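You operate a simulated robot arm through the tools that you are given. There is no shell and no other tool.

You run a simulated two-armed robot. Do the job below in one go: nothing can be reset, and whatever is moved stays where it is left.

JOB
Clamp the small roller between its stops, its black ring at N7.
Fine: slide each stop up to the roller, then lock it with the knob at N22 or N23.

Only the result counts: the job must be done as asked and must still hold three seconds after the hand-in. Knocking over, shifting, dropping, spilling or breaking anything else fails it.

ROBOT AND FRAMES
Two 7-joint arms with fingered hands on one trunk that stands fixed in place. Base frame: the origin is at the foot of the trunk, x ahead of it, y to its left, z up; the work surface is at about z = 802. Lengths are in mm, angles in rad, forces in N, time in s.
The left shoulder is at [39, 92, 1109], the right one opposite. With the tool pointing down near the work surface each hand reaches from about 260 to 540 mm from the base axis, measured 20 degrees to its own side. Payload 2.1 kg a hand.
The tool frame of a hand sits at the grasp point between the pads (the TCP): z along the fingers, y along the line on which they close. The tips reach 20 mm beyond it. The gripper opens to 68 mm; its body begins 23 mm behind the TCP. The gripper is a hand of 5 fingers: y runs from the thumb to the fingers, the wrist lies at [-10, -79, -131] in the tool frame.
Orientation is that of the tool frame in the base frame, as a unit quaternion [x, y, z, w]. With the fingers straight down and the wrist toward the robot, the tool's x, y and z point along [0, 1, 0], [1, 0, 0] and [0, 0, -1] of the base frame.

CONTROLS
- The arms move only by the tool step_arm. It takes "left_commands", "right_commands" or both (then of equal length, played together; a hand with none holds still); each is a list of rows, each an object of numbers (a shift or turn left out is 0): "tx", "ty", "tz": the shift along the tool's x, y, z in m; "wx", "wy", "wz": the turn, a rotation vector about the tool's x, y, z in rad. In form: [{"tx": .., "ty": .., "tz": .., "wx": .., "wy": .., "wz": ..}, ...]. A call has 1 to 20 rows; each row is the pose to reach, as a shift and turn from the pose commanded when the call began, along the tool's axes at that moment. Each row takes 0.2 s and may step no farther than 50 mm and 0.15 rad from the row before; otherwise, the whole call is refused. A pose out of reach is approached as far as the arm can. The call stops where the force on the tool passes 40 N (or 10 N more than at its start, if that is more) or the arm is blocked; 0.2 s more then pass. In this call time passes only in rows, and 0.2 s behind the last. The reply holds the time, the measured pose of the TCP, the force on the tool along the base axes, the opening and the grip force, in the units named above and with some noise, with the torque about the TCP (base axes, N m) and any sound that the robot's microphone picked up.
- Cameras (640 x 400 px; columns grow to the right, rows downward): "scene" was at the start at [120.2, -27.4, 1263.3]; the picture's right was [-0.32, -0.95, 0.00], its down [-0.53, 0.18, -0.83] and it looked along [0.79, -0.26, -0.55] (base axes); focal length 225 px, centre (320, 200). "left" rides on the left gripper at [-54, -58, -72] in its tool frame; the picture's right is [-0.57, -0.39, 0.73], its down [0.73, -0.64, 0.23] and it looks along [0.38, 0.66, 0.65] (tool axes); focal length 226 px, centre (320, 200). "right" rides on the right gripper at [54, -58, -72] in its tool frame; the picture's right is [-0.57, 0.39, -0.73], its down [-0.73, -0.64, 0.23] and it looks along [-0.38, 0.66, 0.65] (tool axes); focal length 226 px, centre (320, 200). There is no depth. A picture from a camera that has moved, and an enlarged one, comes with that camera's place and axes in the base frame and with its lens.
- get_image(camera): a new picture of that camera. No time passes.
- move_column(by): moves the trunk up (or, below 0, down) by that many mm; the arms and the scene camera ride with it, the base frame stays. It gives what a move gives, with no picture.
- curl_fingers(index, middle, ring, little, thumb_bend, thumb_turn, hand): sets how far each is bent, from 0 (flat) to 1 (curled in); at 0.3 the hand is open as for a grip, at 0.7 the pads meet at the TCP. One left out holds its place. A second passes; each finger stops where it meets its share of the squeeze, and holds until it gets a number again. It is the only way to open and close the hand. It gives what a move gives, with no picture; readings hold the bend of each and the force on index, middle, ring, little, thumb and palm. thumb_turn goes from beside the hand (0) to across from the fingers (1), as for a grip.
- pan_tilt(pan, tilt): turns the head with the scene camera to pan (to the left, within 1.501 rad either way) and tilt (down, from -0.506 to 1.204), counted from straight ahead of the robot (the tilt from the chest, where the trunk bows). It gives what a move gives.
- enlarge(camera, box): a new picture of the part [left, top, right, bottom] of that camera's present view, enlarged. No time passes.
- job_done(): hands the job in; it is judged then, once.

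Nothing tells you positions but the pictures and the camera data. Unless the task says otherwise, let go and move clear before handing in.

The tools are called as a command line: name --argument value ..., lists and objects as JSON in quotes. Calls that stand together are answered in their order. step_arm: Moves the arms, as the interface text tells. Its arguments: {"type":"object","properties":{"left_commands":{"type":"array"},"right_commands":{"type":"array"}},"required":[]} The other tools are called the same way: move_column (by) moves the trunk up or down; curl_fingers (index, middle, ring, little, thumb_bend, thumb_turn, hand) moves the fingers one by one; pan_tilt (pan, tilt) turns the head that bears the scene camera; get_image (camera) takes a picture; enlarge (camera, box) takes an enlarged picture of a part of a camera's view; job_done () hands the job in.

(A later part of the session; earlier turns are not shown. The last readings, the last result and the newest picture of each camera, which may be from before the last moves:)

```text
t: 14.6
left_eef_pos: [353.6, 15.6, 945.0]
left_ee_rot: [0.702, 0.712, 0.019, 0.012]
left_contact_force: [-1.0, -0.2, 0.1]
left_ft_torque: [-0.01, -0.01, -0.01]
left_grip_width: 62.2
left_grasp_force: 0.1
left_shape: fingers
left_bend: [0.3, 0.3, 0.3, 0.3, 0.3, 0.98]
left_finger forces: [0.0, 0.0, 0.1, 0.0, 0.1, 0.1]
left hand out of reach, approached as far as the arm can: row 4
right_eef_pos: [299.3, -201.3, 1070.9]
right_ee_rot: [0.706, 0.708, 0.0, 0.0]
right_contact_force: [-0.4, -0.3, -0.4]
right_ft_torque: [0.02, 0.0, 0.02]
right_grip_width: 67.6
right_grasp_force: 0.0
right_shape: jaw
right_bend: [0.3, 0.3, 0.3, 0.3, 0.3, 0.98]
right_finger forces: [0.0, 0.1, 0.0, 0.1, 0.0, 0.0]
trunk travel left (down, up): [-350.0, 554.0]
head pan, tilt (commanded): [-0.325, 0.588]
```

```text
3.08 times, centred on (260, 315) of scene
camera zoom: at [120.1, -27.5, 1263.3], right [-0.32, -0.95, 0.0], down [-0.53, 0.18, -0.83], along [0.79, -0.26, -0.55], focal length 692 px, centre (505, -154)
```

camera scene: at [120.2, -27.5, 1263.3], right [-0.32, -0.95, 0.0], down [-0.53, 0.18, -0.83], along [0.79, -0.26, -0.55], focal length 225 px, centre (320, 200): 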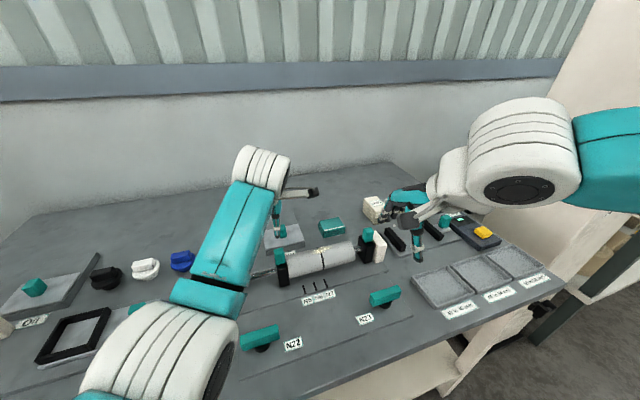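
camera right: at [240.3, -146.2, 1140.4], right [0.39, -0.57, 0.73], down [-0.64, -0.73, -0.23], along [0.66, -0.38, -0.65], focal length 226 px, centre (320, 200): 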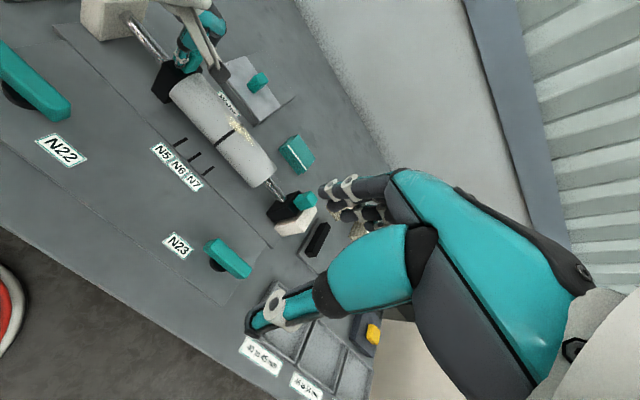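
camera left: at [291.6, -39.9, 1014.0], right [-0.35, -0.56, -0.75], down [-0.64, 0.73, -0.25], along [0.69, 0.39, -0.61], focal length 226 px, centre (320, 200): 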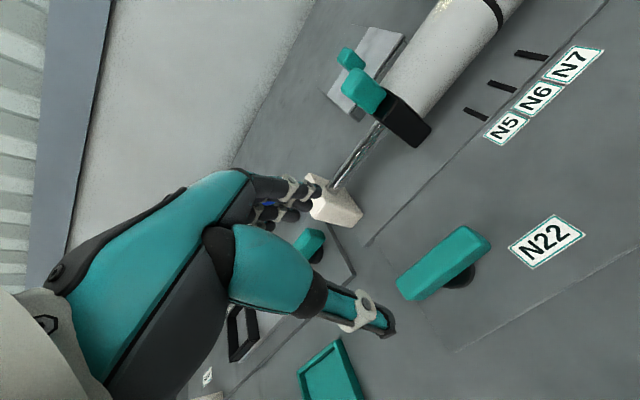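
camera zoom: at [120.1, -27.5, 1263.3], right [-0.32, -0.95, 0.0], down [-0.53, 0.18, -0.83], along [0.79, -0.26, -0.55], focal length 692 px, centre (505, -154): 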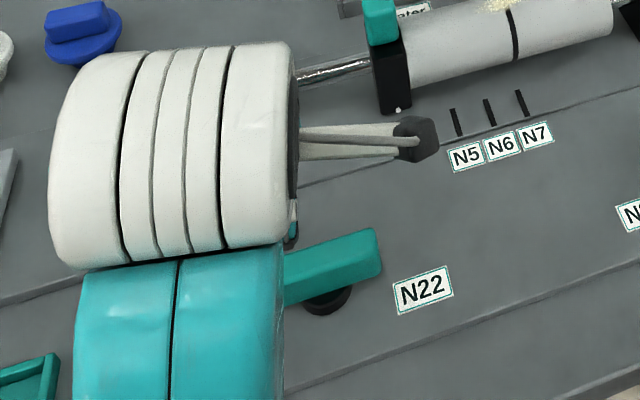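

The left hand hit its inner reach limit at this height and tilted a little. I'll raise the trunk by 100 mm to give the arm room before coming down on N22.

move_column --by 100

get_image --camera "left"

```text
t: 15.9
left_eef_pos: [353.1, 31.4, 1033.6]
left_ee_rot: [0.694, 0.718, 0.039, -0.016]
left_contact_force: [-1.1, 0.1, 0.0]
left_ft_torque: [-0.02, -0.02, 0.0]
left_grip_width: 62.1
left_grasp_force: 0.0
left_shape: fingers
left_bend: [0.3, 0.3, 0.3, 0.3, 0.3, 0.98]
left_finger forces: [0.1, 0.0, 0.0, 0.0, 0.0, 0.0]
right_eef_pos: [302.0, -200.4, 1170.6]
right_ee_rot: [0.707, 0.707, 0.0, 0.0]
right_contact_force: [0.1, -0.4, -0.5]
right_ft_torque: [-0.01, 0.03, 0.0]
right_grip_width: 67.6
right_grasp_force: 0.0
right_shape: jaw
right_bend: [0.3, 0.3, 0.3, 0.3, 0.3, 0.98]
right_finger forces: [0.0, 0.0, 0.0, 0.0, 0.0, 0.1]
trunk travel left (down, up): [-450.0, 454.0]
head pan, tilt (commanded): [-0.325, 0.588]
```

```text
taken
camera left: at [293.4, -27.9, 1099.8], right [-0.34, -0.52, -0.78], down [-0.66, 0.73, -0.2], along [0.67, 0.45, -0.59], focal length 226 px, centre (320, 200)
```

left: 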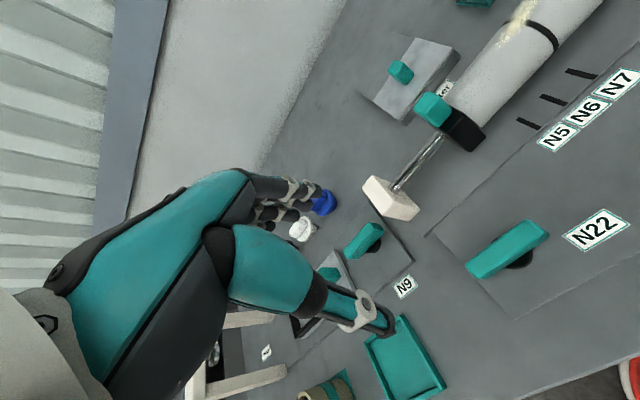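

The commanded pose should come into reach as I descend; I'll step down and watch whether the orientation straightens.

step_arm --left_commands '[{"tz": 0.03}, {"tz": 0.06}, {"tz": 0.09}]'

get_image --camera "left"

```text
t: 16.6
left_eef_pos: [383.6, 26.3, 1025.2]
left_ee_rot: [0.697, 0.712, 0.077, 0.043]
left_contact_force: [-0.6, 0.9, -0.1]
left_ft_torque: [0.02, -0.02, -0.02]
left_grip_width: 62.2
left_grasp_force: 0.1
left_shape: fingers
left_bend: [0.3, 0.3, 0.3, 0.3, 0.3, 0.98]
left_finger forces: [0.0, 0.0, 0.1, 0.1, 0.0, 0.0]
right_eef_pos: [300.8, -199.5, 1170.7]
right_ee_rot: [0.707, 0.707, 0.0, 0.0]
right_contact_force: [0.7, 0.0, -1.0]
right_ft_torque: [-0.02, 0.0, 0.0]
right_grip_width: 67.7
right_grasp_force: 0.0
right_shape: jaw
right_bend: [0.3, 0.3, 0.3, 0.3, 0.3, 0.98]
right_finger forces: [0.0, 0.0, 0.1, 0.0, 0.0, 0.0]
trunk travel left (down, up): [-450.0, 454.0]
head pan, tilt (commanded): [-0.325, 0.588]
stopped in row 3 (left hand): the arm was blocked; the commanded pose is now the measured one
```

```text
taken
camera left: at [314.3, -31.4, 1084.7], right [-0.24, -0.54, -0.81], down [-0.61, 0.73, -0.3], along [0.76, 0.42, -0.5], focal length 226 px, centre (320, 200)
```

left: 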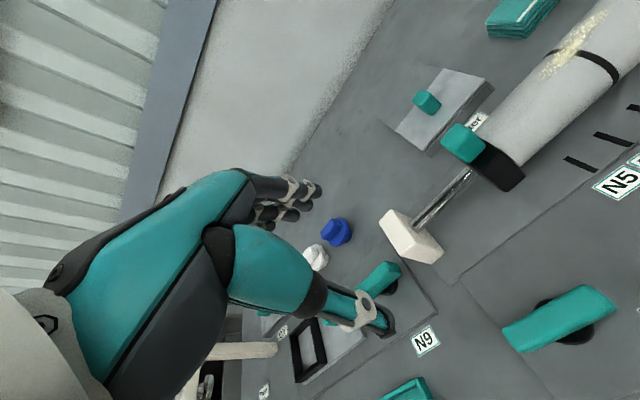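

The left arm got blocked by a joint limit (too close in), so I'll move it outward to about (440, 40), straighten the hand, and then choose a better posture for N22.

step_arm --left_commands '[{"tx": 0.004, "ty": 0.018, "tz": 0.003, "wx": 0.057, "wy": -0.016, "wz": 0.007}, {"tx": 0.008, "ty": 0.037, "tz": 0.007, "wx": 0.113, "wy": -0.032, "wz": 0.014}, {"tx": 0.0126, "ty": 0.0554, "tz": 0.0101, "wx": 0.17, "wy": -0.048, "wz": 0.021}]'

get_image --camera "scene"

```text
t: 17.4
left_eef_pos: [436.8, 35.1, 1024.4]
left_ee_rot: [0.71, 0.704, -0.006, 0.003]
left_contact_force: [-0.9, -0.5, -0.1]
left_ft_torque: [-0.02, 0.01, 0.0]
left_grip_width: 62.5
left_grasp_force: 0.1
left_shape: fingers
left_bend: [0.3, 0.3, 0.3, 0.3, 0.3, 0.98]
left_finger forces: [0.0, 0.1, 0.0, 0.1, 0.0, 0.0]
right_eef_pos: [300.8, -198.9, 1168.7]
right_ee_rot: [0.707, 0.707, -0.001, -0.001]
right_contact_force: [-0.5, 0.1, 0.2]
right_ft_torque: [-0.01, 0.02, 0.02]
right_grip_width: 67.8
right_grasp_force: 0.1
right_shape: jaw
right_bend: [0.3, 0.3, 0.3, 0.3, 0.3, 0.98]
right_finger forces: [0.1, 0.0, 0.0, 0.0, 0.1, 0.0]
trunk travel left (down, up): [-450.0, 454.0]
head pan, tilt (commanded): [-0.325, 0.588]
```

```text
taken
camera scene: at [108.8, -27.4, 1363.9], right [-0.32, -0.95, 0.0], down [-0.53, 0.18, -0.83], along [0.79, -0.26, -0.55], focal length 225 px, centre (320, 200)
```

scene: 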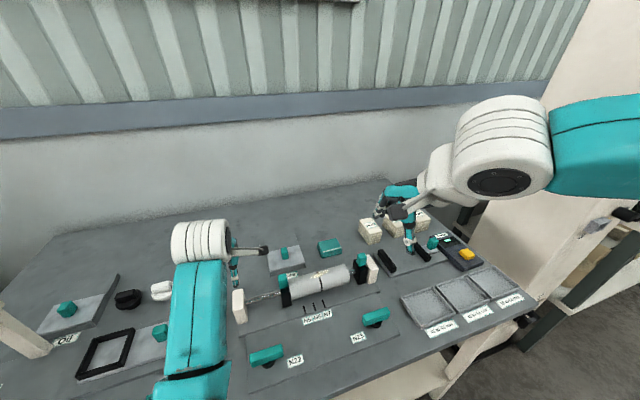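

The hand is straight again. I'll go down first at this x, clear of everything, then move in toward N22 at low height.

step_arm --left_commands '[{"tz": 0.03}, {"tz": 0.06}, {"tz": 0.09}, {"tx": -0.005, "ty": -0.02, "tz": 0.11}, {"tx": -0.012, "ty": -0.045, "tz": 0.12}, {"tx": -0.018, "ty": -0.07, "tz": 0.12}]'

get_image --camera "left"

```text
t: 19.0
left_eef_pos: [401.4, 31.8, 941.5]
left_ee_rot: [0.703, 0.709, 0.049, 0.031]
left_contact_force: [0.0, 0.1, -0.5]
left_ft_torque: [0.0, -0.01, -0.06]
left_grip_width: 62.2
left_grasp_force: 0.1
left_shape: fingers
left_bend: [0.3, 0.3, 0.3, 0.3, 0.3, 0.98]
left_finger forces: [0.0, 0.0, 0.0, 0.0, 0.0, 0.0]
right_eef_pos: [300.6, -198.8, 1169.3]
right_ee_rot: [0.707, 0.707, -0.001, 0.001]
right_contact_force: [0.4, -0.4, 0.3]
right_ft_torque: [0.03, 0.02, -0.01]
right_grip_width: 67.6
right_grasp_force: 0.1
right_shape: jaw
right_bend: [0.3, 0.3, 0.3, 0.3, 0.3, 0.98]
right_finger forces: [0.0, 0.0, 0.0, 0.0, 0.1, 0.0]
trunk travel left (down, up): [-450.0, 454.0]
head pan, tilt (commanded): [-0.325, 0.588]
stopped in row 6 (left hand): the arm was blocked; the commanded pose is now the measured one
```

```text
taken
camera left: at [335.3, -24.0, 1005.3], right [-0.3, -0.55, -0.78], down [-0.62, 0.73, -0.28], along [0.73, 0.4, -0.56], focal length 226 px, centre (320, 200)
```

left: 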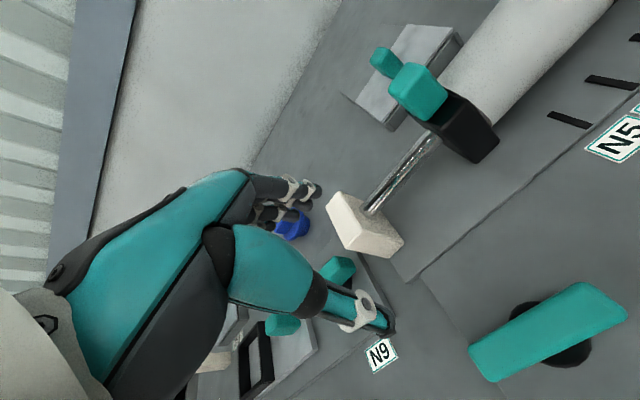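

The raised trunk makes this worse, so I'll back out to (437, 35, 1024), lower the trunk again, and come in to N22 at a lower hand height instead.

step_arm --left_commands '[{"tx": 0.002, "ty": 0.02, "tz": -0.02, "wx": 0.05, "wy": -0.01, "wz": 0.003}, {"tx": 0.005, "ty": 0.045, "tz": -0.045, "wx": 0.113, "wy": -0.025, "wz": 0.008}, {"tx": 0.005, "ty": 0.045, "tz": -0.078, "wx": 0.113, "wy": -0.025, "wz": 0.008}]'

```text
t: 19.8
left_eef_pos: [435.6, 32.1, 1023.2]
left_ee_rot: [0.709, 0.705, -0.006, 0.001]
left_contact_force: [-0.5, -0.6, 0.5]
left_ft_torque: [0.0, 0.01, -0.04]
left_grip_width: 62.2
left_grasp_force: 0.1
left_shape: fingers
left_bend: [0.3, 0.3, 0.3, 0.3, 0.3, 0.98]
left_finger forces: [0.0, 0.0, 0.0, 0.0, 0.0, 0.0]
right_eef_pos: [301.1, -200.8, 1169.5]
right_ee_rot: [0.707, 0.707, 0.0, 0.0]
right_contact_force: [0.0, -0.7, 0.3]
right_ft_torque: [0.02, -0.01, 0.0]
right_grip_width: 68.0
right_grasp_force: 0.2
right_shape: jaw
right_bend: [0.3, 0.3, 0.3, 0.3, 0.3, 0.98]
right_finger forces: [0.0, 0.0, 0.0, 0.1, 0.1, 0.0]
trunk travel left (down, up): [-450.0, 454.0]
head pan, tilt (commanded): [-0.325, 0.588]
```

move_column --by -100

get_image --camera "scene"

get_image --camera "left"

```text
t: 21.1
left_eef_pos: [436.0, 31.5, 923.0]
left_ee_rot: [0.709, 0.706, -0.005, 0.002]
left_contact_force: [-0.1, 0.4, 0.2]
left_ft_torque: [0.02, 0.03, 0.0]
left_grip_width: 62.2
left_grasp_force: 0.1
left_shape: fingers
left_bend: [0.3, 0.3, 0.3, 0.3, 0.3, 0.98]
left_finger forces: [0.0, 0.0, 0.1, 0.0, 0.0, 0.1]
right_eef_pos: [300.6, -198.6, 1068.6]
right_ee_rot: [0.707, 0.707, 0.0, -0.001]
right_contact_force: [-0.3, 0.1, 0.5]
right_ft_torque: [0.03, -0.01, 0.0]
right_grip_width: 67.7
right_grasp_force: 0.0
right_shape: jaw
right_bend: [0.3, 0.3, 0.3, 0.3, 0.3, 0.98]
right_finger forces: [0.0, 0.1, 0.1, 0.1, 0.1, 0.0]
trunk travel left (down, up): [-350.0, 554.0]
head pan, tilt (commanded): [-0.325, 0.588]
```

```text
taken
camera scene: at [120.1, -27.4, 1263.3], right [-0.32, -0.95, 0.0], down [-0.53, 0.18, -0.83], along [0.79, -0.26, -0.55], focal length 225 px, centre (320, 200)
```

scene: 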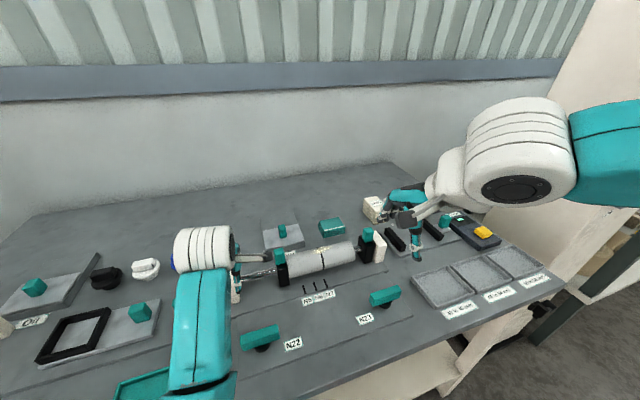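

```text
taken
camera left: at [376.6, -21.5, 996.1], right [-0.39, -0.57, -0.72], down [-0.64, 0.73, -0.23], along [0.66, 0.37, -0.65], focal length 226 px, centre (320, 200)
```

left: 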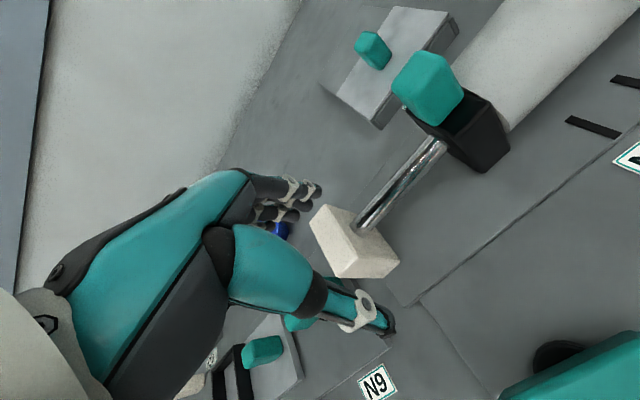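

Back at the good posture. I'll move in toward N22 while lowering to about z 885, which stays above the knob and blocks.

step_arm --left_commands '[{"ty": -0.015, "tz": 0.01}, {"tx": -0.006, "ty": -0.03, "tz": 0.024}, {"tx": -0.01, "ty": -0.045, "tz": 0.03}, {"tx": -0.015, "ty": -0.06, "tz": 0.035}, {"tx": -0.018, "ty": -0.075, "tz": 0.038}]'

get_image --camera "left"

```text
t: 22.5
left_eef_pos: [390.6, 25.0, 924.3]
left_ee_rot: [0.699, 0.712, 0.054, 0.038]
left_contact_force: [-0.5, 0.1, 0.2]
left_ft_torque: [-0.02, 0.01, -0.02]
left_grip_width: 62.4
left_grasp_force: 0.1
left_shape: fingers
left_bend: [0.3, 0.3, 0.3, 0.3, 0.3, 0.98]
left_finger forces: [0.0, 0.0, 0.0, 0.0, 0.0, 0.0]
right_eef_pos: [301.9, -199.8, 1069.6]
right_ee_rot: [0.707, 0.707, 0.001, 0.0]
right_contact_force: [-0.4, -0.4, 0.2]
right_ft_torque: [0.02, -0.03, -0.01]
right_grip_width: 67.6
right_grasp_force: 0.0
right_shape: jaw
right_bend: [0.3, 0.3, 0.3, 0.3, 0.3, 0.98]
right_finger forces: [0.0, 0.0, 0.0, 0.0, 0.0, 0.0]
trunk travel left (down, up): [-350.0, 554.0]
head pan, tilt (commanded): [-0.325, 0.588]
stopped in row 5 (left hand): the arm was blocked; the commanded pose is now the measured one
```

```text
taken
camera left: at [322.8, -30.6, 987.6], right [-0.28, -0.55, -0.78], down [-0.62, 0.73, -0.29], along [0.73, 0.4, -0.55], focal length 226 px, centre (320, 200)
```

left: 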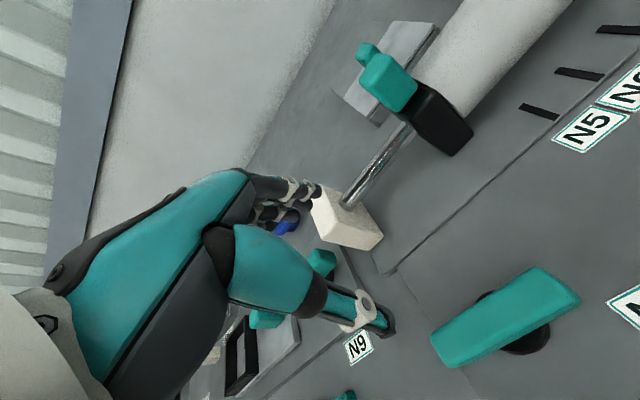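

The left arm is blocked again at about x 390. I'll look at the arm's posture with the head to see what's limiting it.

pan_tilt --pan 0.5 --tilt 0.9

get_image --camera "scene"

get_image --camera "right"

```text
t: 23.6
left_eef_pos: [388.3, 24.8, 924.3]
left_ee_rot: [0.7, 0.711, 0.052, 0.035]
left_contact_force: [-1.2, -0.1, -0.4]
left_ft_torque: [-0.01, 0.0, 0.0]
left_grip_width: 62.3
left_grasp_force: 0.0
left_shape: fingers
left_bend: [0.3, 0.3, 0.3, 0.3, 0.3, 0.98]
left_finger forces: [0.0, 0.1, 0.0, 0.0, 0.0, 0.0]
right_eef_pos: [301.8, -199.7, 1069.3]
right_ee_rot: [0.707, 0.707, 0.0, 0.0]
right_contact_force: [0.3, -0.1, -0.4]
right_ft_torque: [-0.02, 0.0, 0.02]
right_grip_width: 67.6
right_grasp_force: 0.1
right_shape: jaw
right_bend: [0.3, 0.3, 0.3, 0.3, 0.3, 0.98]
right_finger forces: [0.0, 0.0, 0.1, 0.0, 0.0, 0.1]
trunk travel left (down, up): [-350.0, 554.0]
head pan, tilt (commanded): [0.499, 0.901]
```

```text
taken
camera scene: at [102.3, 36.9, 1237.4], right [0.48, -0.88, 0.0], down [-0.69, -0.37, -0.62], along [0.55, 0.3, -0.78], focal length 225 px, centre (320, 200)
```

scene: 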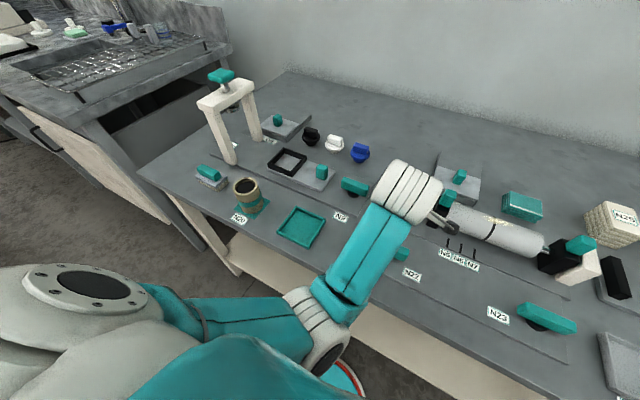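

```text
taken
camera right: at [241.3, -146.1, 1140.6], right [0.39, -0.57, 0.73], down [-0.64, -0.73, -0.23], along [0.66, -0.38, -0.65], focal length 226 px, centre (320, 200)
```

right: 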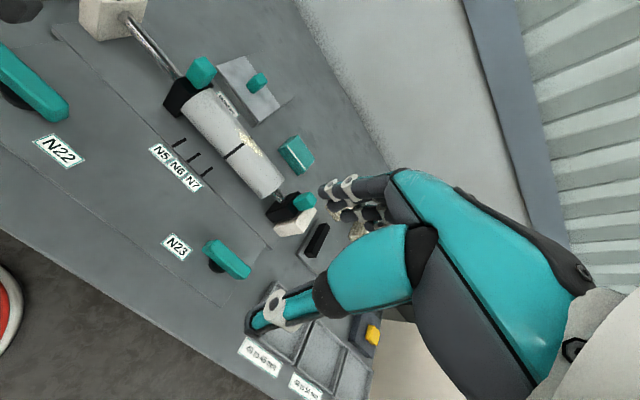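

The left elbow has dropped low in front of the torso, which limits the wrist. I'll take the hand back up to its starting pose so the elbow can come out, then check the posture.

step_arm --left_commands '[{"tx": 0.01, "ty": 0.03, "tz": -0.02, "wx": 0.06, "wy": -0.012, "wz": 0.008}, {"tx": 0.02, "ty": 0.045, "tz": -0.06, "wx": 0.123, "wy": -0.024, "wz": 0.016}, {"tx": 0.03, "ty": 0.05, "tz": -0.1, "wx": 0.123, "wy": -0.024, "wz": 0.016}, {"tx": 0.04, "ty": 0.052, "tz": -0.14, "wx": 0.123, "wy": -0.024, "wz": 0.016}, {"tx": 0.05, "ty": 0.054, "tz": -0.18, "wx": 0.123, "wy": -0.024, "wz": 0.016}, {"tx": 0.0585, "ty": 0.0556, "tz": -0.2135, "wx": 0.123, "wy": -0.024, "wz": 0.016}]'

get_image --camera "scene"

```text
t: 25.1
left_eef_pos: [435.6, 79.3, 1143.3]
left_ee_rot: [0.71, 0.704, -0.005, 0.003]
left_contact_force: [-0.3, 1.4, 0.6]
left_ft_torque: [-0.02, 0.0, -0.02]
left_grip_width: 62.4
left_grasp_force: 0.1
left_shape: fingers
left_bend: [0.3, 0.3, 0.3, 0.3, 0.3, 0.98]
left_finger forces: [0.0, 0.0, 0.0, 0.0, 0.1, 0.0]
left hand out of reach, approached as far as the arm can: row 5, 6
right_eef_pos: [299.9, -200.0, 1069.4]
right_ee_rot: [0.707, 0.708, 0.0, 0.0]
right_contact_force: [0.9, -0.6, -0.4]
right_ft_torque: [-0.01, -0.01, -0.03]
right_grip_width: 67.6
right_grasp_force: 0.0
right_shape: jaw
right_bend: [0.3, 0.3, 0.3, 0.3, 0.3, 0.98]
right_finger forces: [0.0, 0.1, 0.0, 0.0, 0.0, 0.1]
trunk travel left (down, up): [-350.0, 554.0]
head pan, tilt (commanded): [0.499, 0.901]
```

```text
taken
camera scene: at [102.3, 37.0, 1237.4], right [0.48, -0.88, 0.0], down [-0.69, -0.38, -0.62], along [0.55, 0.3, -0.78], focal length 225 px, centre (320, 200)
```

scene: 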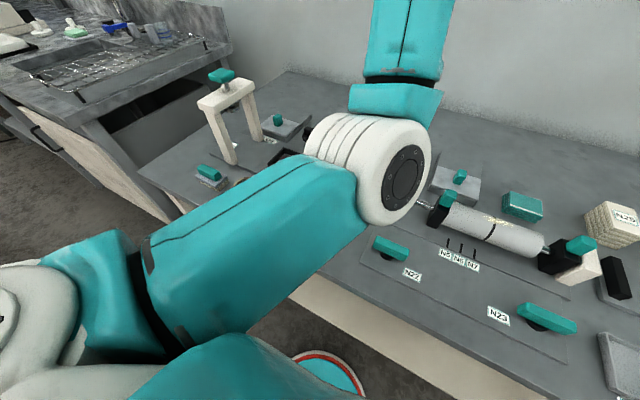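

The elbow is still tucked in front. I'll move the hand to the left and yaw it so the wrist goes to the left side, which should swing the elbow outward.

step_arm --left_commands '[{"tx": 0.015, "tz": 0.03, "wz": 0.1}, {"tx": 0.03, "tz": 0.06, "wz": 0.2}, {"tx": 0.045, "tz": 0.08, "wz": 0.3}, {"tx": 0.06, "tz": 0.1, "wz": 0.4}, {"tx": 0.07, "tz": 0.1, "wz": 0.5}, {"tx": 0.08, "tz": 0.1, "wz": 0.6}, {"tx": 0.08, "tz": 0.1, "wz": 0.7}, {"tx": 0.08, "tz": 0.1, "wz": 0.8}]'

get_image --camera "scene"

```text
t: 26.9
left_eef_pos: [434.7, 156.3, 1040.5]
left_ee_rot: [0.929, 0.371, -0.005, 0.006]
left_contact_force: [-0.1, 0.1, 0.2]
left_ft_torque: [-0.01, 0.02, 0.03]
left_grip_width: 62.1
left_grasp_force: 0.0
left_shape: fingers
left_bend: [0.3, 0.3, 0.3, 0.3, 0.3, 0.98]
left_finger forces: [0.0, 0.0, 0.0, 0.1, 0.0, 0.1]
right_eef_pos: [300.1, -199.6, 1069.4]
right_ee_rot: [0.707, 0.707, -0.001, 0.0]
right_contact_force: [0.3, 0.2, -0.2]
right_ft_torque: [0.01, -0.02, -0.04]
right_grip_width: 67.7
right_grasp_force: 0.0
right_shape: jaw
right_bend: [0.3, 0.3, 0.3, 0.3, 0.3, 0.98]
right_finger forces: [0.0, 0.1, 0.0, 0.0, 0.0, 0.1]
trunk travel left (down, up): [-350.0, 554.0]
head pan, tilt (commanded): [0.499, 0.901]
```

```text
taken
camera scene: at [102.3, 37.0, 1237.4], right [0.48, -0.88, 0.0], down [-0.69, -0.38, -0.62], along [0.55, 0.3, -0.78], focal length 225 px, centre (320, 200)
```

scene: 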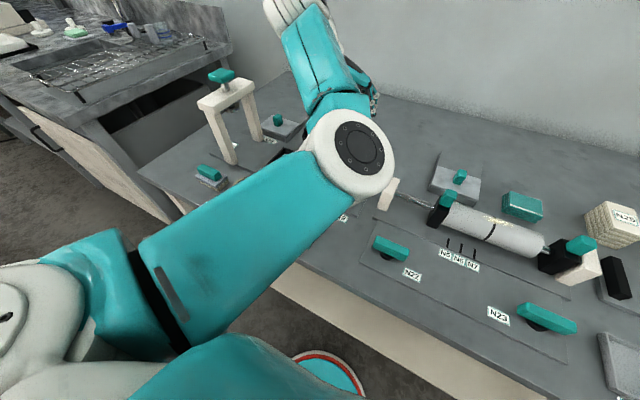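

The elbow is swinging out. I'll lower toward (390, 60, 950) keeping this yaw.

step_arm --left_commands '[{"tx": -0.02, "ty": 0.008, "tz": 0.018}, {"tx": -0.04, "ty": 0.016, "tz": 0.036}, {"tx": -0.06, "ty": 0.024, "tz": 0.054}, {"tx": -0.08, "ty": 0.032, "tz": 0.072}, {"tx": -0.0987, "ty": 0.0386, "tz": 0.09}]'

get_image --camera "scene"

get_image --camera "left"

```text
t: 28.1
left_eef_pos: [388.8, 58.7, 952.3]
left_ee_rot: [0.928, 0.372, -0.005, 0.006]
left_contact_force: [-0.7, 0.2, 0.0]
left_ft_torque: [0.04, 0.01, -0.05]
left_grip_width: 62.1
left_grasp_force: 0.1
left_shape: fingers
left_bend: [0.3, 0.3, 0.3, 0.3, 0.3, 0.98]
left_finger forces: [0.0, 0.0, 0.0, 0.0, 0.0, 0.0]
left hand out of reach, approached as far as the arm can: row 1, 2, 3
right_eef_pos: [301.1, -199.4, 1071.1]
right_ee_rot: [0.707, 0.708, -0.001, -0.001]
right_contact_force: [-0.2, 0.2, -1.1]
right_ft_torque: [0.0, -0.01, 0.01]
right_grip_width: 67.4
right_grasp_force: 0.0
right_shape: jaw
right_bend: [0.3, 0.3, 0.3, 0.3, 0.3, 0.98]
right_finger forces: [0.0, 0.1, 0.0, 0.0, 0.0, 0.0]
trunk travel left (down, up): [-350.0, 554.0]
head pan, tilt (commanded): [0.499, 0.901]
```

```text
taken
camera scene: at [102.4, 37.1, 1237.4], right [0.48, -0.88, 0.0], down [-0.69, -0.38, -0.62], along [0.55, 0.3, -0.78], focal length 225 px, centre (320, 200)
```

scene: 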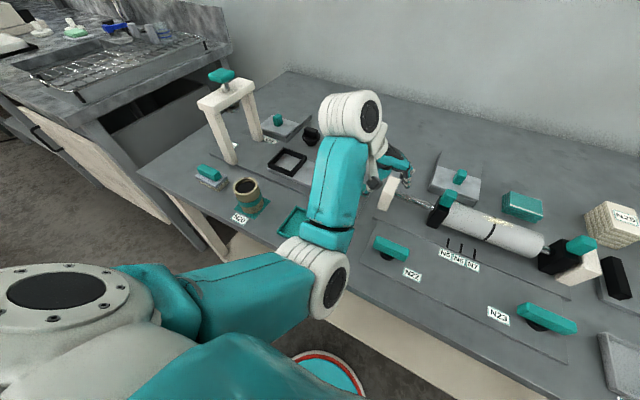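

```text
taken
camera left: at [309.3, 65.5, 1025.7], right [-0.68, -0.12, -0.72], down [0.09, 0.97, -0.24], along [0.73, -0.23, -0.65], focal length 226 px, centre (320, 200)
```

left: 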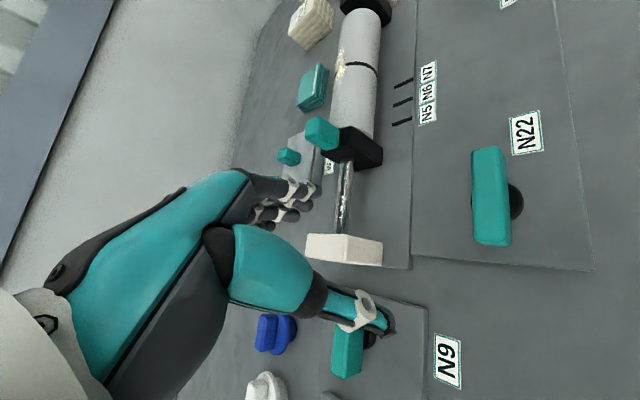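

Much better: the hand is straight, reachable, and N22 is visible near (342, 12). I'll continue to just above it at z about 890.

step_arm --left_commands '[{"tx": -0.016, "ty": 0.001, "tz": 0.015}, {"tx": -0.032, "ty": 0.002, "tz": 0.03}, {"tx": -0.048, "ty": 0.003, "tz": 0.045}, {"tx": -0.0636, "ty": 0.0031, "tz": 0.06}]'

get_image --camera "scene"

get_image --camera "left"

```text
t: 29.1
left_eef_pos: [346.3, 11.9, 892.5]
left_ee_rot: [0.928, 0.372, -0.003, 0.006]
left_contact_force: [-0.5, -0.2, 0.2]
left_ft_torque: [0.0, -0.03, -0.02]
left_grip_width: 62.4
left_grasp_force: 0.0
left_shape: fingers
left_bend: [0.3, 0.3, 0.3, 0.3, 0.3, 0.98]
left_finger forces: [0.0, 0.0, 0.0, 0.1, 0.1, 0.1]
right_eef_pos: [301.0, -200.7, 1070.9]
right_ee_rot: [0.707, 0.707, 0.001, 0.001]
right_contact_force: [-0.4, -0.9, 0.2]
right_ft_torque: [0.0, 0.0, -0.03]
right_grip_width: 67.9
right_grasp_force: 0.1
right_shape: jaw
right_bend: [0.3, 0.3, 0.3, 0.3, 0.3, 0.98]
right_finger forces: [0.1, 0.0, 0.0, 0.0, 0.1, 0.0]
trunk travel left (down, up): [-350.0, 554.0]
head pan, tilt (commanded): [0.499, 0.901]
```

```text
taken
camera scene: at [102.3, 37.0, 1237.4], right [0.48, -0.88, 0.0], down [-0.69, -0.38, -0.62], along [0.55, 0.3, -0.78], focal length 225 px, centre (320, 200)
```

scene: 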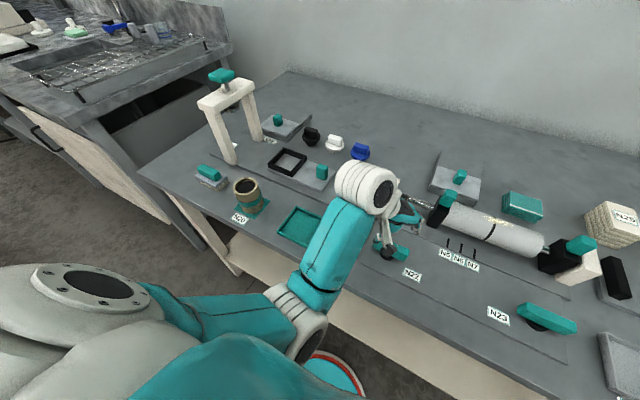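

```text
taken
camera left: at [265.6, 18.3, 966.1], right [-0.68, -0.12, -0.72], down [0.09, 0.97, -0.24], along [0.73, -0.23, -0.65], focal length 226 px, centre (320, 200)
```

left: 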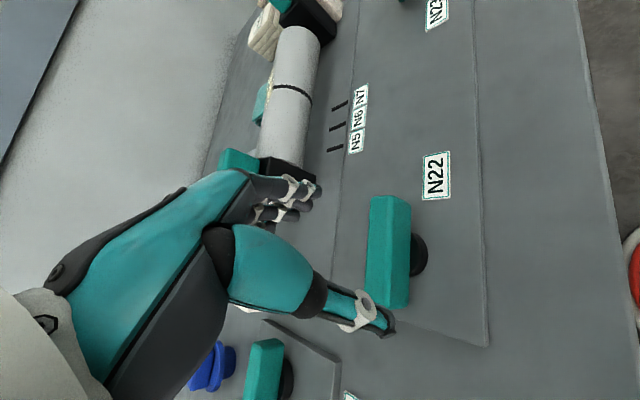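

The hand is directly above N22 with a healthy posture; the bar runs along y from about −22 to 42 at x ≈ 341. I'll rotate the hand back toward square with the bar and check that it stays in reach.

step_arm --left_commands '[{"tx": -0.001, "ty": -0.001, "wz": -0.1}, {"tx": -0.002, "ty": -0.002, "wz": -0.2}, {"tx": -0.003, "ty": -0.002, "wz": -0.3}, {"tx": -0.004, "ty": -0.002, "wz": -0.4}, {"tx": -0.005, "ty": -0.002, "wz": -0.5}, {"tx": -0.005, "ty": -0.002, "wz": -0.6}]'

get_image --camera "scene"

get_image --camera "left"

```text
t: 30.4
left_eef_pos: [344.4, 16.2, 896.7]
left_ee_rot: [0.774, 0.633, 0.007, 0.003]
left_contact_force: [0.3, 0.7, -0.5]
left_ft_torque: [0.03, 0.0, 0.02]
left_grip_width: 62.1
left_grasp_force: 0.0
left_shape: fingers
left_bend: [0.3, 0.3, 0.3, 0.3, 0.3, 0.98]
left_finger forces: [0.0, 0.0, 0.0, 0.0, 0.0, 0.0]
right_eef_pos: [300.8, -198.8, 1069.9]
right_ee_rot: [0.707, 0.707, 0.0, 0.0]
right_contact_force: [-0.4, 0.7, 0.6]
right_ft_torque: [0.0, -0.01, -0.01]
right_grip_width: 67.7
right_grasp_force: 0.0
right_shape: jaw
right_bend: [0.3, 0.3, 0.3, 0.3, 0.3, 0.98]
right_finger forces: [0.1, 0.1, 0.0, 0.1, 0.0, 0.0]
trunk travel left (down, up): [-350.0, 554.0]
head pan, tilt (commanded): [0.499, 0.901]
```

```text
taken
camera scene: at [102.2, 37.0, 1237.4], right [0.48, -0.88, 0.0], down [-0.69, -0.38, -0.62], along [0.55, 0.3, -0.78], focal length 225 px, centre (320, 200)
```

scene: 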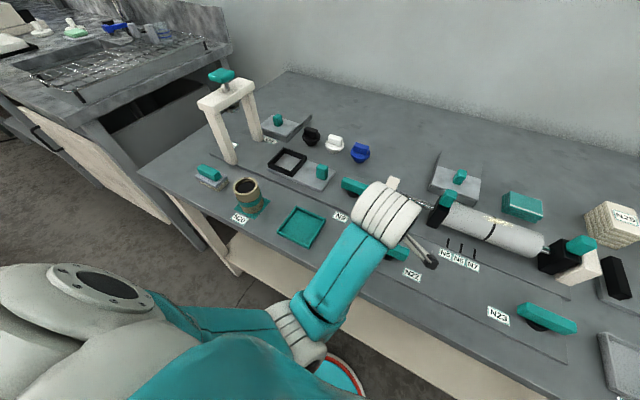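

```text
taken
camera left: at [274.6, -24.9, 967.7], right [-0.48, -0.48, -0.74], down [-0.48, 0.85, -0.23], along [0.73, 0.24, -0.64], focal length 226 px, centre (320, 200)
```

left: 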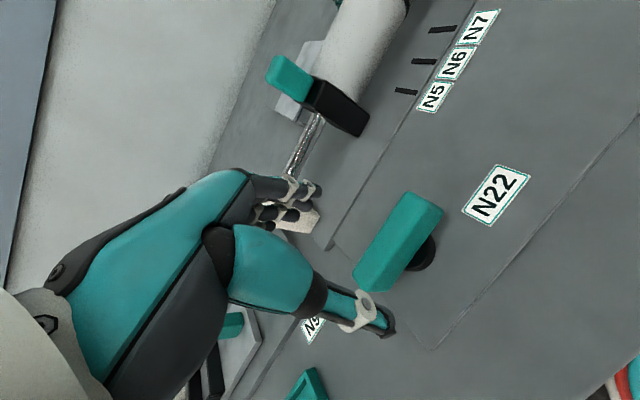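

It's nearly square (about 11° off) and in reach, with the bar between thumb and fingers. I'll lower to z about 848.

step_arm --left_commands '[{"tz": 0.012}, {"tz": 0.024}, {"tz": 0.036}, {"tz": 0.044}]'

get_image --camera "left"

enlarge --camera "scene" --box '[310, 160, 470, 320]'

```text
t: 31.6
left_eef_pos: [364.9, 10.6, 880.2]
left_ee_rot: [0.774, 0.631, 0.029, 0.037]
left_contact_force: [0.9, 0.5, -0.2]
left_ft_torque: [0.01, 0.01, -0.02]
left_grip_width: 61.8
left_grasp_force: 0.1
left_shape: fingers
left_bend: [0.3, 0.3, 0.3, 0.3, 0.3, 0.98]
left_finger forces: [0.1, 0.0, 0.0, 0.1, 0.0, 0.0]
right_eef_pos: [300.8, -201.2, 1070.1]
right_ee_rot: [0.708, 0.706, 0.0, 0.0]
right_contact_force: [-0.4, 0.1, 0.1]
right_ft_torque: [0.0, 0.01, 0.02]
right_grip_width: 67.4
right_grasp_force: 0.0
right_shape: jaw
right_bend: [0.3, 0.3, 0.3, 0.3, 0.3, 0.98]
right_finger forces: [0.1, 0.0, 0.0, 0.1, 0.1, 0.0]
trunk travel left (down, up): [-350.0, 554.0]
head pan, tilt (commanded): [0.499, 0.901]
stopped in row 4 (left hand): the arm was blocked; the commanded pose is now the measured one
```

```text
taken
camera left: at [290.6, -28.9, 947.0], right [-0.42, -0.49, -0.76], down [-0.46, 0.84, -0.29], along [0.78, 0.22, -0.58], focal length 226 px, centre (320, 200)
```

left: 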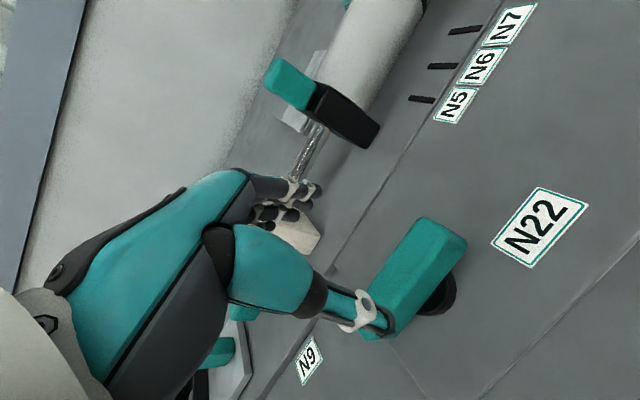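

```text
2.50 times, centred on (390, 240) of scene
camera zoom: at [102.3, 37.0, 1237.4], right [0.48, -0.88, 0.0], down [-0.69, -0.38, -0.62], along [0.55, 0.3, -0.78], focal length 562 px, centre (145, 100)
```

zoom: 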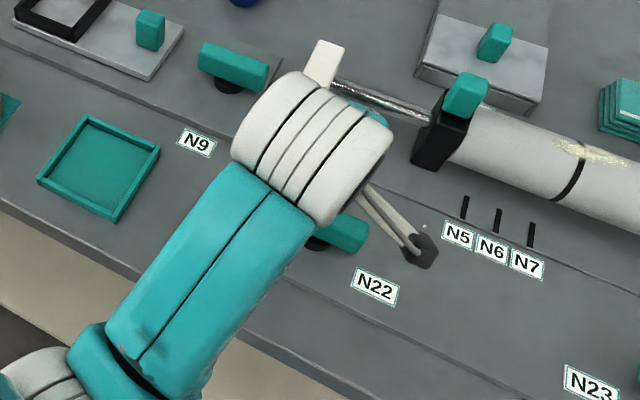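

The elbow seems to foul the torso when the hand is square-on; at yaw 0.8 it was fine. I'll go back up to that yaw above N22, where closing the hand diagonally would itself twist the bar.

step_arm --left_commands '[{"tz": -0.02, "wx": 0.018, "wy": -0.005, "wz": 0.119}, {"tz": -0.022, "wx": 0.037, "wy": -0.011, "wz": 0.239}, {"tx": -0.001, "ty": -0.006, "tz": -0.022, "wx": 0.055, "wy": -0.016, "wz": 0.358}, {"tx": -0.002, "ty": -0.012, "tz": -0.022, "wx": 0.073, "wy": -0.021, "wz": 0.478}, {"tx": -0.0027, "ty": -0.0179, "tz": -0.0218, "wx": 0.0918, "wy": -0.0264, "wz": 0.597}]'

get_image --camera "scene"

get_image --camera "left"

```text
t: 32.9
left_eef_pos: [344.9, 11.1, 899.0]
left_ee_rot: [0.928, 0.373, -0.003, -0.001]
left_contact_force: [-0.6, -0.2, 0.8]
left_ft_torque: [0.01, 0.05, 0.04]
left_grip_width: 62.0
left_grasp_force: 0.0
left_shape: fingers
left_bend: [0.3, 0.3, 0.3, 0.3, 0.3, 0.98]
left_finger forces: [0.0, 0.1, 0.0, 0.0, 0.0, 0.0]
right_eef_pos: [302.6, -200.1, 1069.8]
right_ee_rot: [0.707, 0.707, 0.0, 0.0]
right_contact_force: [0.5, 0.5, -0.6]
right_ft_torque: [0.03, -0.03, -0.04]
right_grip_width: 67.6
right_grasp_force: 0.1
right_shape: jaw
right_bend: [0.3, 0.3, 0.3, 0.3, 0.3, 0.98]
right_finger forces: [0.0, 0.0, 0.1, 0.0, 0.0, 0.1]
trunk travel left (down, up): [-350.0, 554.0]
head pan, tilt (commanded): [0.499, 0.901]
```

```text
taken
camera scene: at [102.3, 37.0, 1237.4], right [0.48, -0.88, 0.0], down [-0.69, -0.38, -0.62], along [0.55, 0.3, -0.78], focal length 225 px, centre (320, 200)
```

scene: 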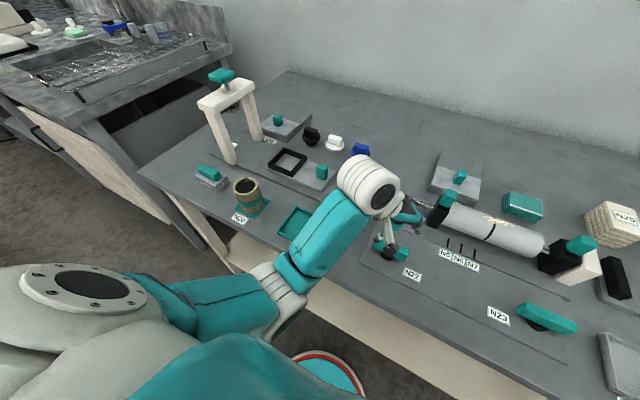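

```text
taken
camera left: at [264.6, 16.5, 971.6], right [-0.68, -0.11, -0.72], down [0.08, 0.97, -0.23], along [0.73, -0.22, -0.65], focal length 226 px, centre (320, 200)
```

left: 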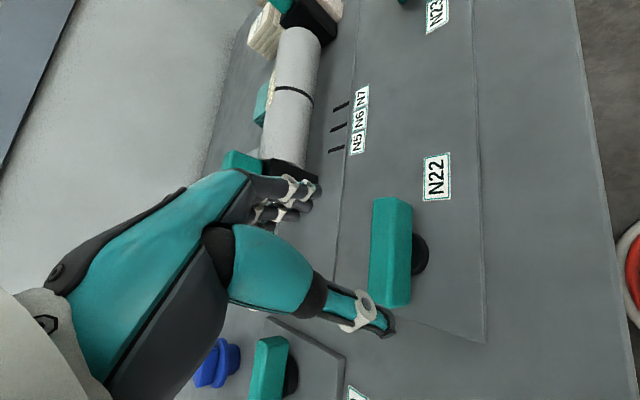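

At yaw 0.8 the hand is straight and the elbow is clear. I'll lower around the bar in small steps, with thumb in front and fingers behind.

step_arm --left_commands '[{"tx": -0.003, "ty": -0.001, "tz": 0.012}, {"tx": -0.003, "ty": -0.001, "tz": 0.024}, {"tx": -0.003, "ty": -0.001, "tz": 0.034}]'

get_image --camera "left"

```text
t: 33.6
left_eef_pos: [341.8, 9.8, 864.3]
left_ee_rot: [0.927, 0.375, -0.003, -0.001]
left_contact_force: [-0.8, 0.0, 0.1]
left_ft_torque: [-0.05, -0.01, 0.02]
left_grip_width: 62.3
left_grasp_force: 0.0
left_shape: fingers
left_bend: [0.3, 0.3, 0.3, 0.3, 0.3, 0.98]
left_finger forces: [0.1, 0.0, 0.0, 0.0, 0.0, 0.1]
right_eef_pos: [300.3, -199.6, 1069.6]
right_ee_rot: [0.707, 0.707, 0.0, 0.0]
right_contact_force: [-0.4, -0.1, 0.0]
right_ft_torque: [0.01, 0.02, 0.01]
right_grip_width: 67.8
right_grasp_force: 0.0
right_shape: jaw
right_bend: [0.3, 0.3, 0.3, 0.3, 0.3, 0.98]
right_finger forces: [0.0, 0.0, 0.1, 0.1, 0.1, 0.0]
trunk travel left (down, up): [-350.0, 554.0]
head pan, tilt (commanded): [0.499, 0.901]
```

```text
taken
camera left: at [261.0, 14.7, 937.1], right [-0.68, -0.12, -0.72], down [0.08, 0.97, -0.23], along [0.73, -0.22, -0.65], focal length 226 px, centre (320, 200)
```

left: 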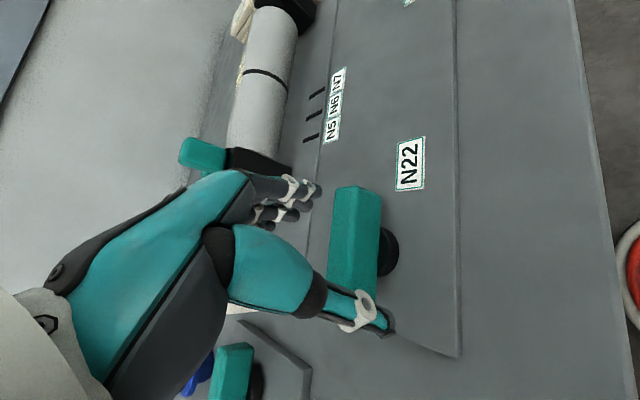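

Bar spans x 329–350, z about 828–845, centre (340, 10). I'll lower 16 mm more so the finger pads are beside the bar.

step_arm --left_commands '[{"tx": -0.001, "ty": -0.001, "tz": 0.008}, {"tx": -0.001, "ty": -0.001, "tz": 0.016}]'

get_image --camera "left"

enlarge --camera "scene" --box '[320, 160, 450, 300]'

get_image --camera "right"

```text
t: 34.2
left_eef_pos: [340.5, 9.4, 849.3]
left_ee_rot: [0.927, 0.375, -0.003, -0.001]
left_contact_force: [0.5, -0.6, 0.0]
left_ft_torque: [-0.01, -0.03, -0.01]
left_grip_width: 62.3
left_grasp_force: 0.0
left_shape: fingers
left_bend: [0.3, 0.3, 0.3, 0.3, 0.3, 0.98]
left_finger forces: [0.0, 0.1, 0.1, 0.0, 0.1, 0.0]
right_eef_pos: [300.9, -199.9, 1069.5]
right_ee_rot: [0.707, 0.707, 0.001, 0.0]
right_contact_force: [0.0, 0.2, 0.5]
right_ft_torque: [0.01, 0.0, 0.0]
right_grip_width: 67.7
right_grasp_force: 0.0
right_shape: jaw
right_bend: [0.3, 0.3, 0.3, 0.3, 0.3, 0.98]
right_finger forces: [0.0, 0.0, 0.1, 0.1, 0.0, 0.1]
trunk travel left (down, up): [-350.0, 554.0]
head pan, tilt (commanded): [0.499, 0.901]
```

```text
taken
camera left: at [259.7, 15.2, 921.1], right [-0.68, -0.12, -0.72], down [0.08, 0.97, -0.23], along [0.73, -0.22, -0.65], focal length 226 px, centre (320, 200)
```

left: 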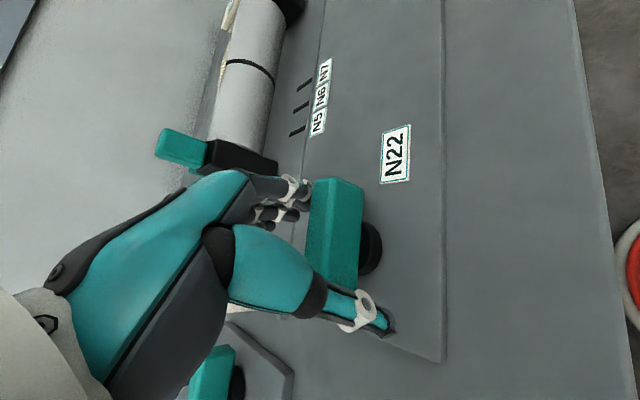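

```text
2.86 times, centred on (385, 230) of scene
camera zoom: at [102.3, 37.0, 1237.4], right [0.48, -0.88, 0.0], down [-0.69, -0.38, -0.62], along [0.55, 0.3, -0.78], focal length 642 px, centre (134, 114)
```

zoom: 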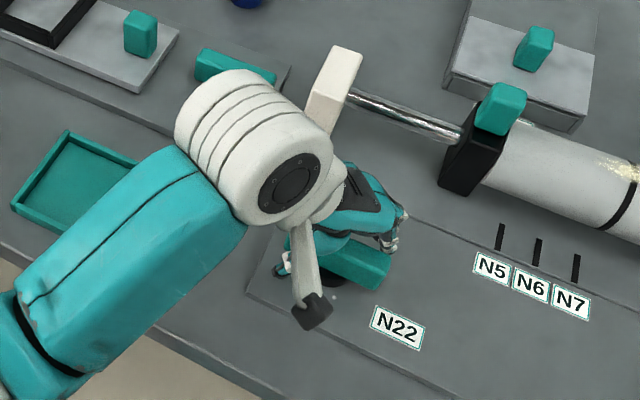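

```text
taken
camera right: at [241.3, -146.1, 1140.6], right [0.39, -0.57, 0.73], down [-0.64, -0.73, -0.23], along [0.66, -0.38, -0.65], focal length 226 px, centre (320, 200)
```

right: 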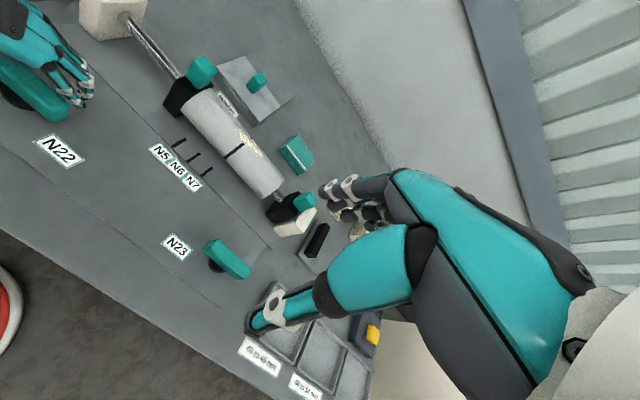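

The hand straddles the bar at N22 cleanly. I'll close partway to see which way the knob yields.

curl_fingers --hand "left" --index 0.5 --middle 0.5 --ring 0.5 --little 0.5 --thumb_bend 0.5

get_image --camera "left"

enlarge --camera "scene" --box '[320, 160, 450, 300]'

```text
t: 35.2
left_eef_pos: [340.8, 10.7, 848.5]
left_ee_rot: [0.927, 0.374, -0.004, 0.0]
left_contact_force: [6.0, -2.2, 1.5]
left_ft_torque: [-0.02, -0.03, 0.09]
left_grip_width: 37.7
left_grasp_force: 3.0
left_shape: fingers
left_bend: [0.39, 0.5, 0.5, 0.5, 0.5, 0.98]
left_finger forces: [6.0, 0.1, 0.0, 0.1, 0.0, 0.0]
right_eef_pos: [300.8, -198.9, 1069.1]
right_ee_rot: [0.707, 0.707, 0.0, 0.0]
right_contact_force: [0.3, 0.6, 0.0]
right_ft_torque: [0.01, -0.01, -0.04]
right_grip_width: 67.5
right_grasp_force: 0.1
right_shape: jaw
right_bend: [0.3, 0.3, 0.3, 0.3, 0.3, 0.98]
right_finger forces: [0.0, 0.0, 0.0, 0.0, 0.0, 0.0]
trunk travel left (down, up): [-350.0, 554.0]
head pan, tilt (commanded): [0.499, 0.901]
```

```text
taken
camera left: at [260.3, 14.9, 921.1], right [-0.68, -0.12, -0.72], down [0.08, 0.97, -0.23], along [0.73, -0.22, -0.65], focal length 226 px, centre (320, 200)
```

left: 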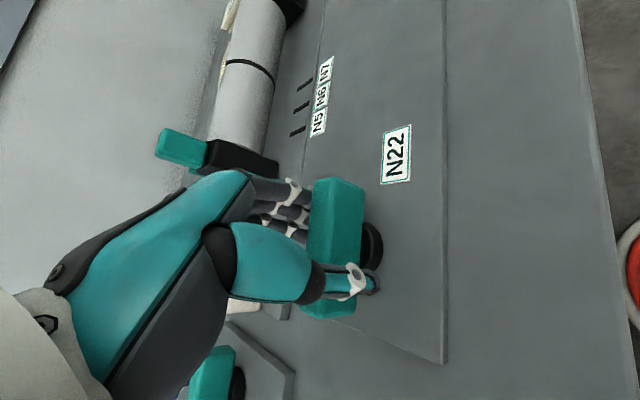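

```text
2.86 times, centred on (385, 230) of scene
camera zoom: at [103.0, 36.6, 1237.4], right [0.48, -0.88, 0.0], down [-0.69, -0.38, -0.62], along [0.54, 0.3, -0.78], focal length 642 px, centre (134, 114)
```

zoom: 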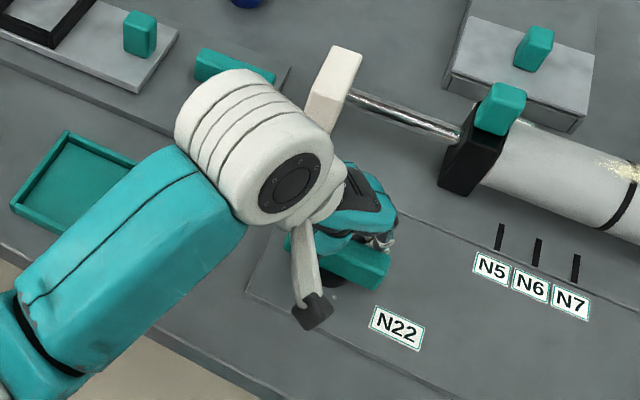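

The index touches the bar at 6 N and it hasn't turned. I'll close the thumb onto it too, then see.

curl_fingers --hand "left" --index 0.6 --middle 0.6 --thumb_bend 0.75

get_image --camera "left"

enlarge --camera "right" --box '[0, 0, 140, 140]'

```text
t: 36.2
left_eef_pos: [339.6, 9.3, 848.9]
left_ee_rot: [0.927, 0.375, -0.003, 0.0]
left_contact_force: [8.8, -3.6, 0.1]
left_ft_torque: [-0.05, -0.06, 0.13]
left_grip_width: 19.8
left_grasp_force: 7.0
left_shape: fingers
left_bend: [0.4, 0.57, 0.5, 0.5, 0.71, 0.97]
left_finger forces: [10.0, 1.5, 0.0, 0.0, 2.5, 0.1]
right_eef_pos: [301.6, -198.3, 1069.0]
right_ee_rot: [0.707, 0.707, -0.001, -0.001]
right_contact_force: [0.2, 0.1, 0.0]
right_ft_torque: [-0.02, -0.02, -0.04]
right_grip_width: 67.5
right_grasp_force: 0.1
right_shape: jaw
right_bend: [0.3, 0.3, 0.3, 0.3, 0.3, 0.98]
right_finger forces: [0.0, 0.0, 0.0, 0.1, 0.0, 0.0]
trunk travel left (down, up): [-350.0, 554.0]
head pan, tilt (commanded): [0.499, 0.901]
```

```text
taken
camera left: at [260.5, 14.8, 921.1], right [-0.68, -0.12, -0.72], down [0.08, 0.97, -0.23], along [0.73, -0.22, -0.65], focal length 226 px, centre (320, 200)
```

left: 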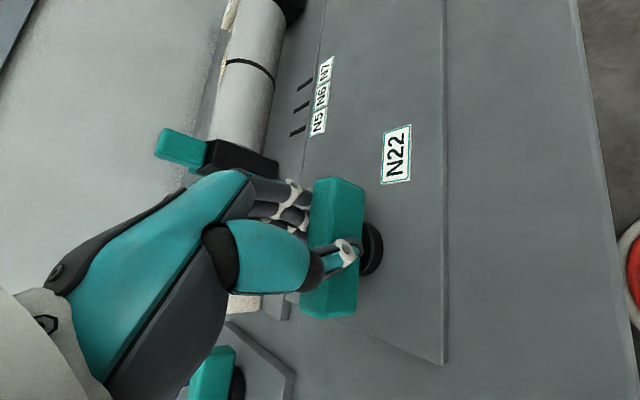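

```text
2.86 times, centred on (70, 70) of right
camera zoom: at [242.3, -146.5, 1140.3], right [0.39, -0.57, 0.73], down [-0.64, -0.73, -0.23], along [0.66, -0.38, -0.65], focal length 646 px, centre (1034, 571)
```

zoom: 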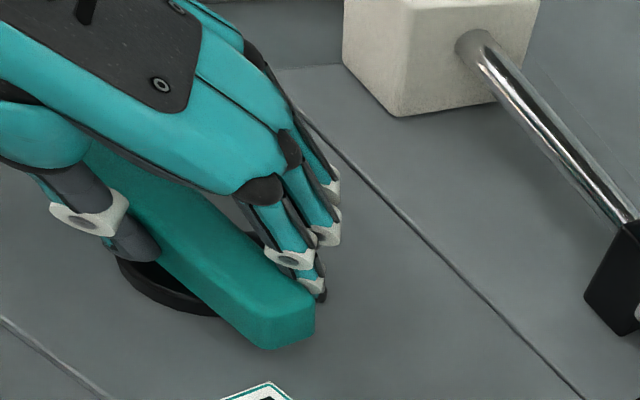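

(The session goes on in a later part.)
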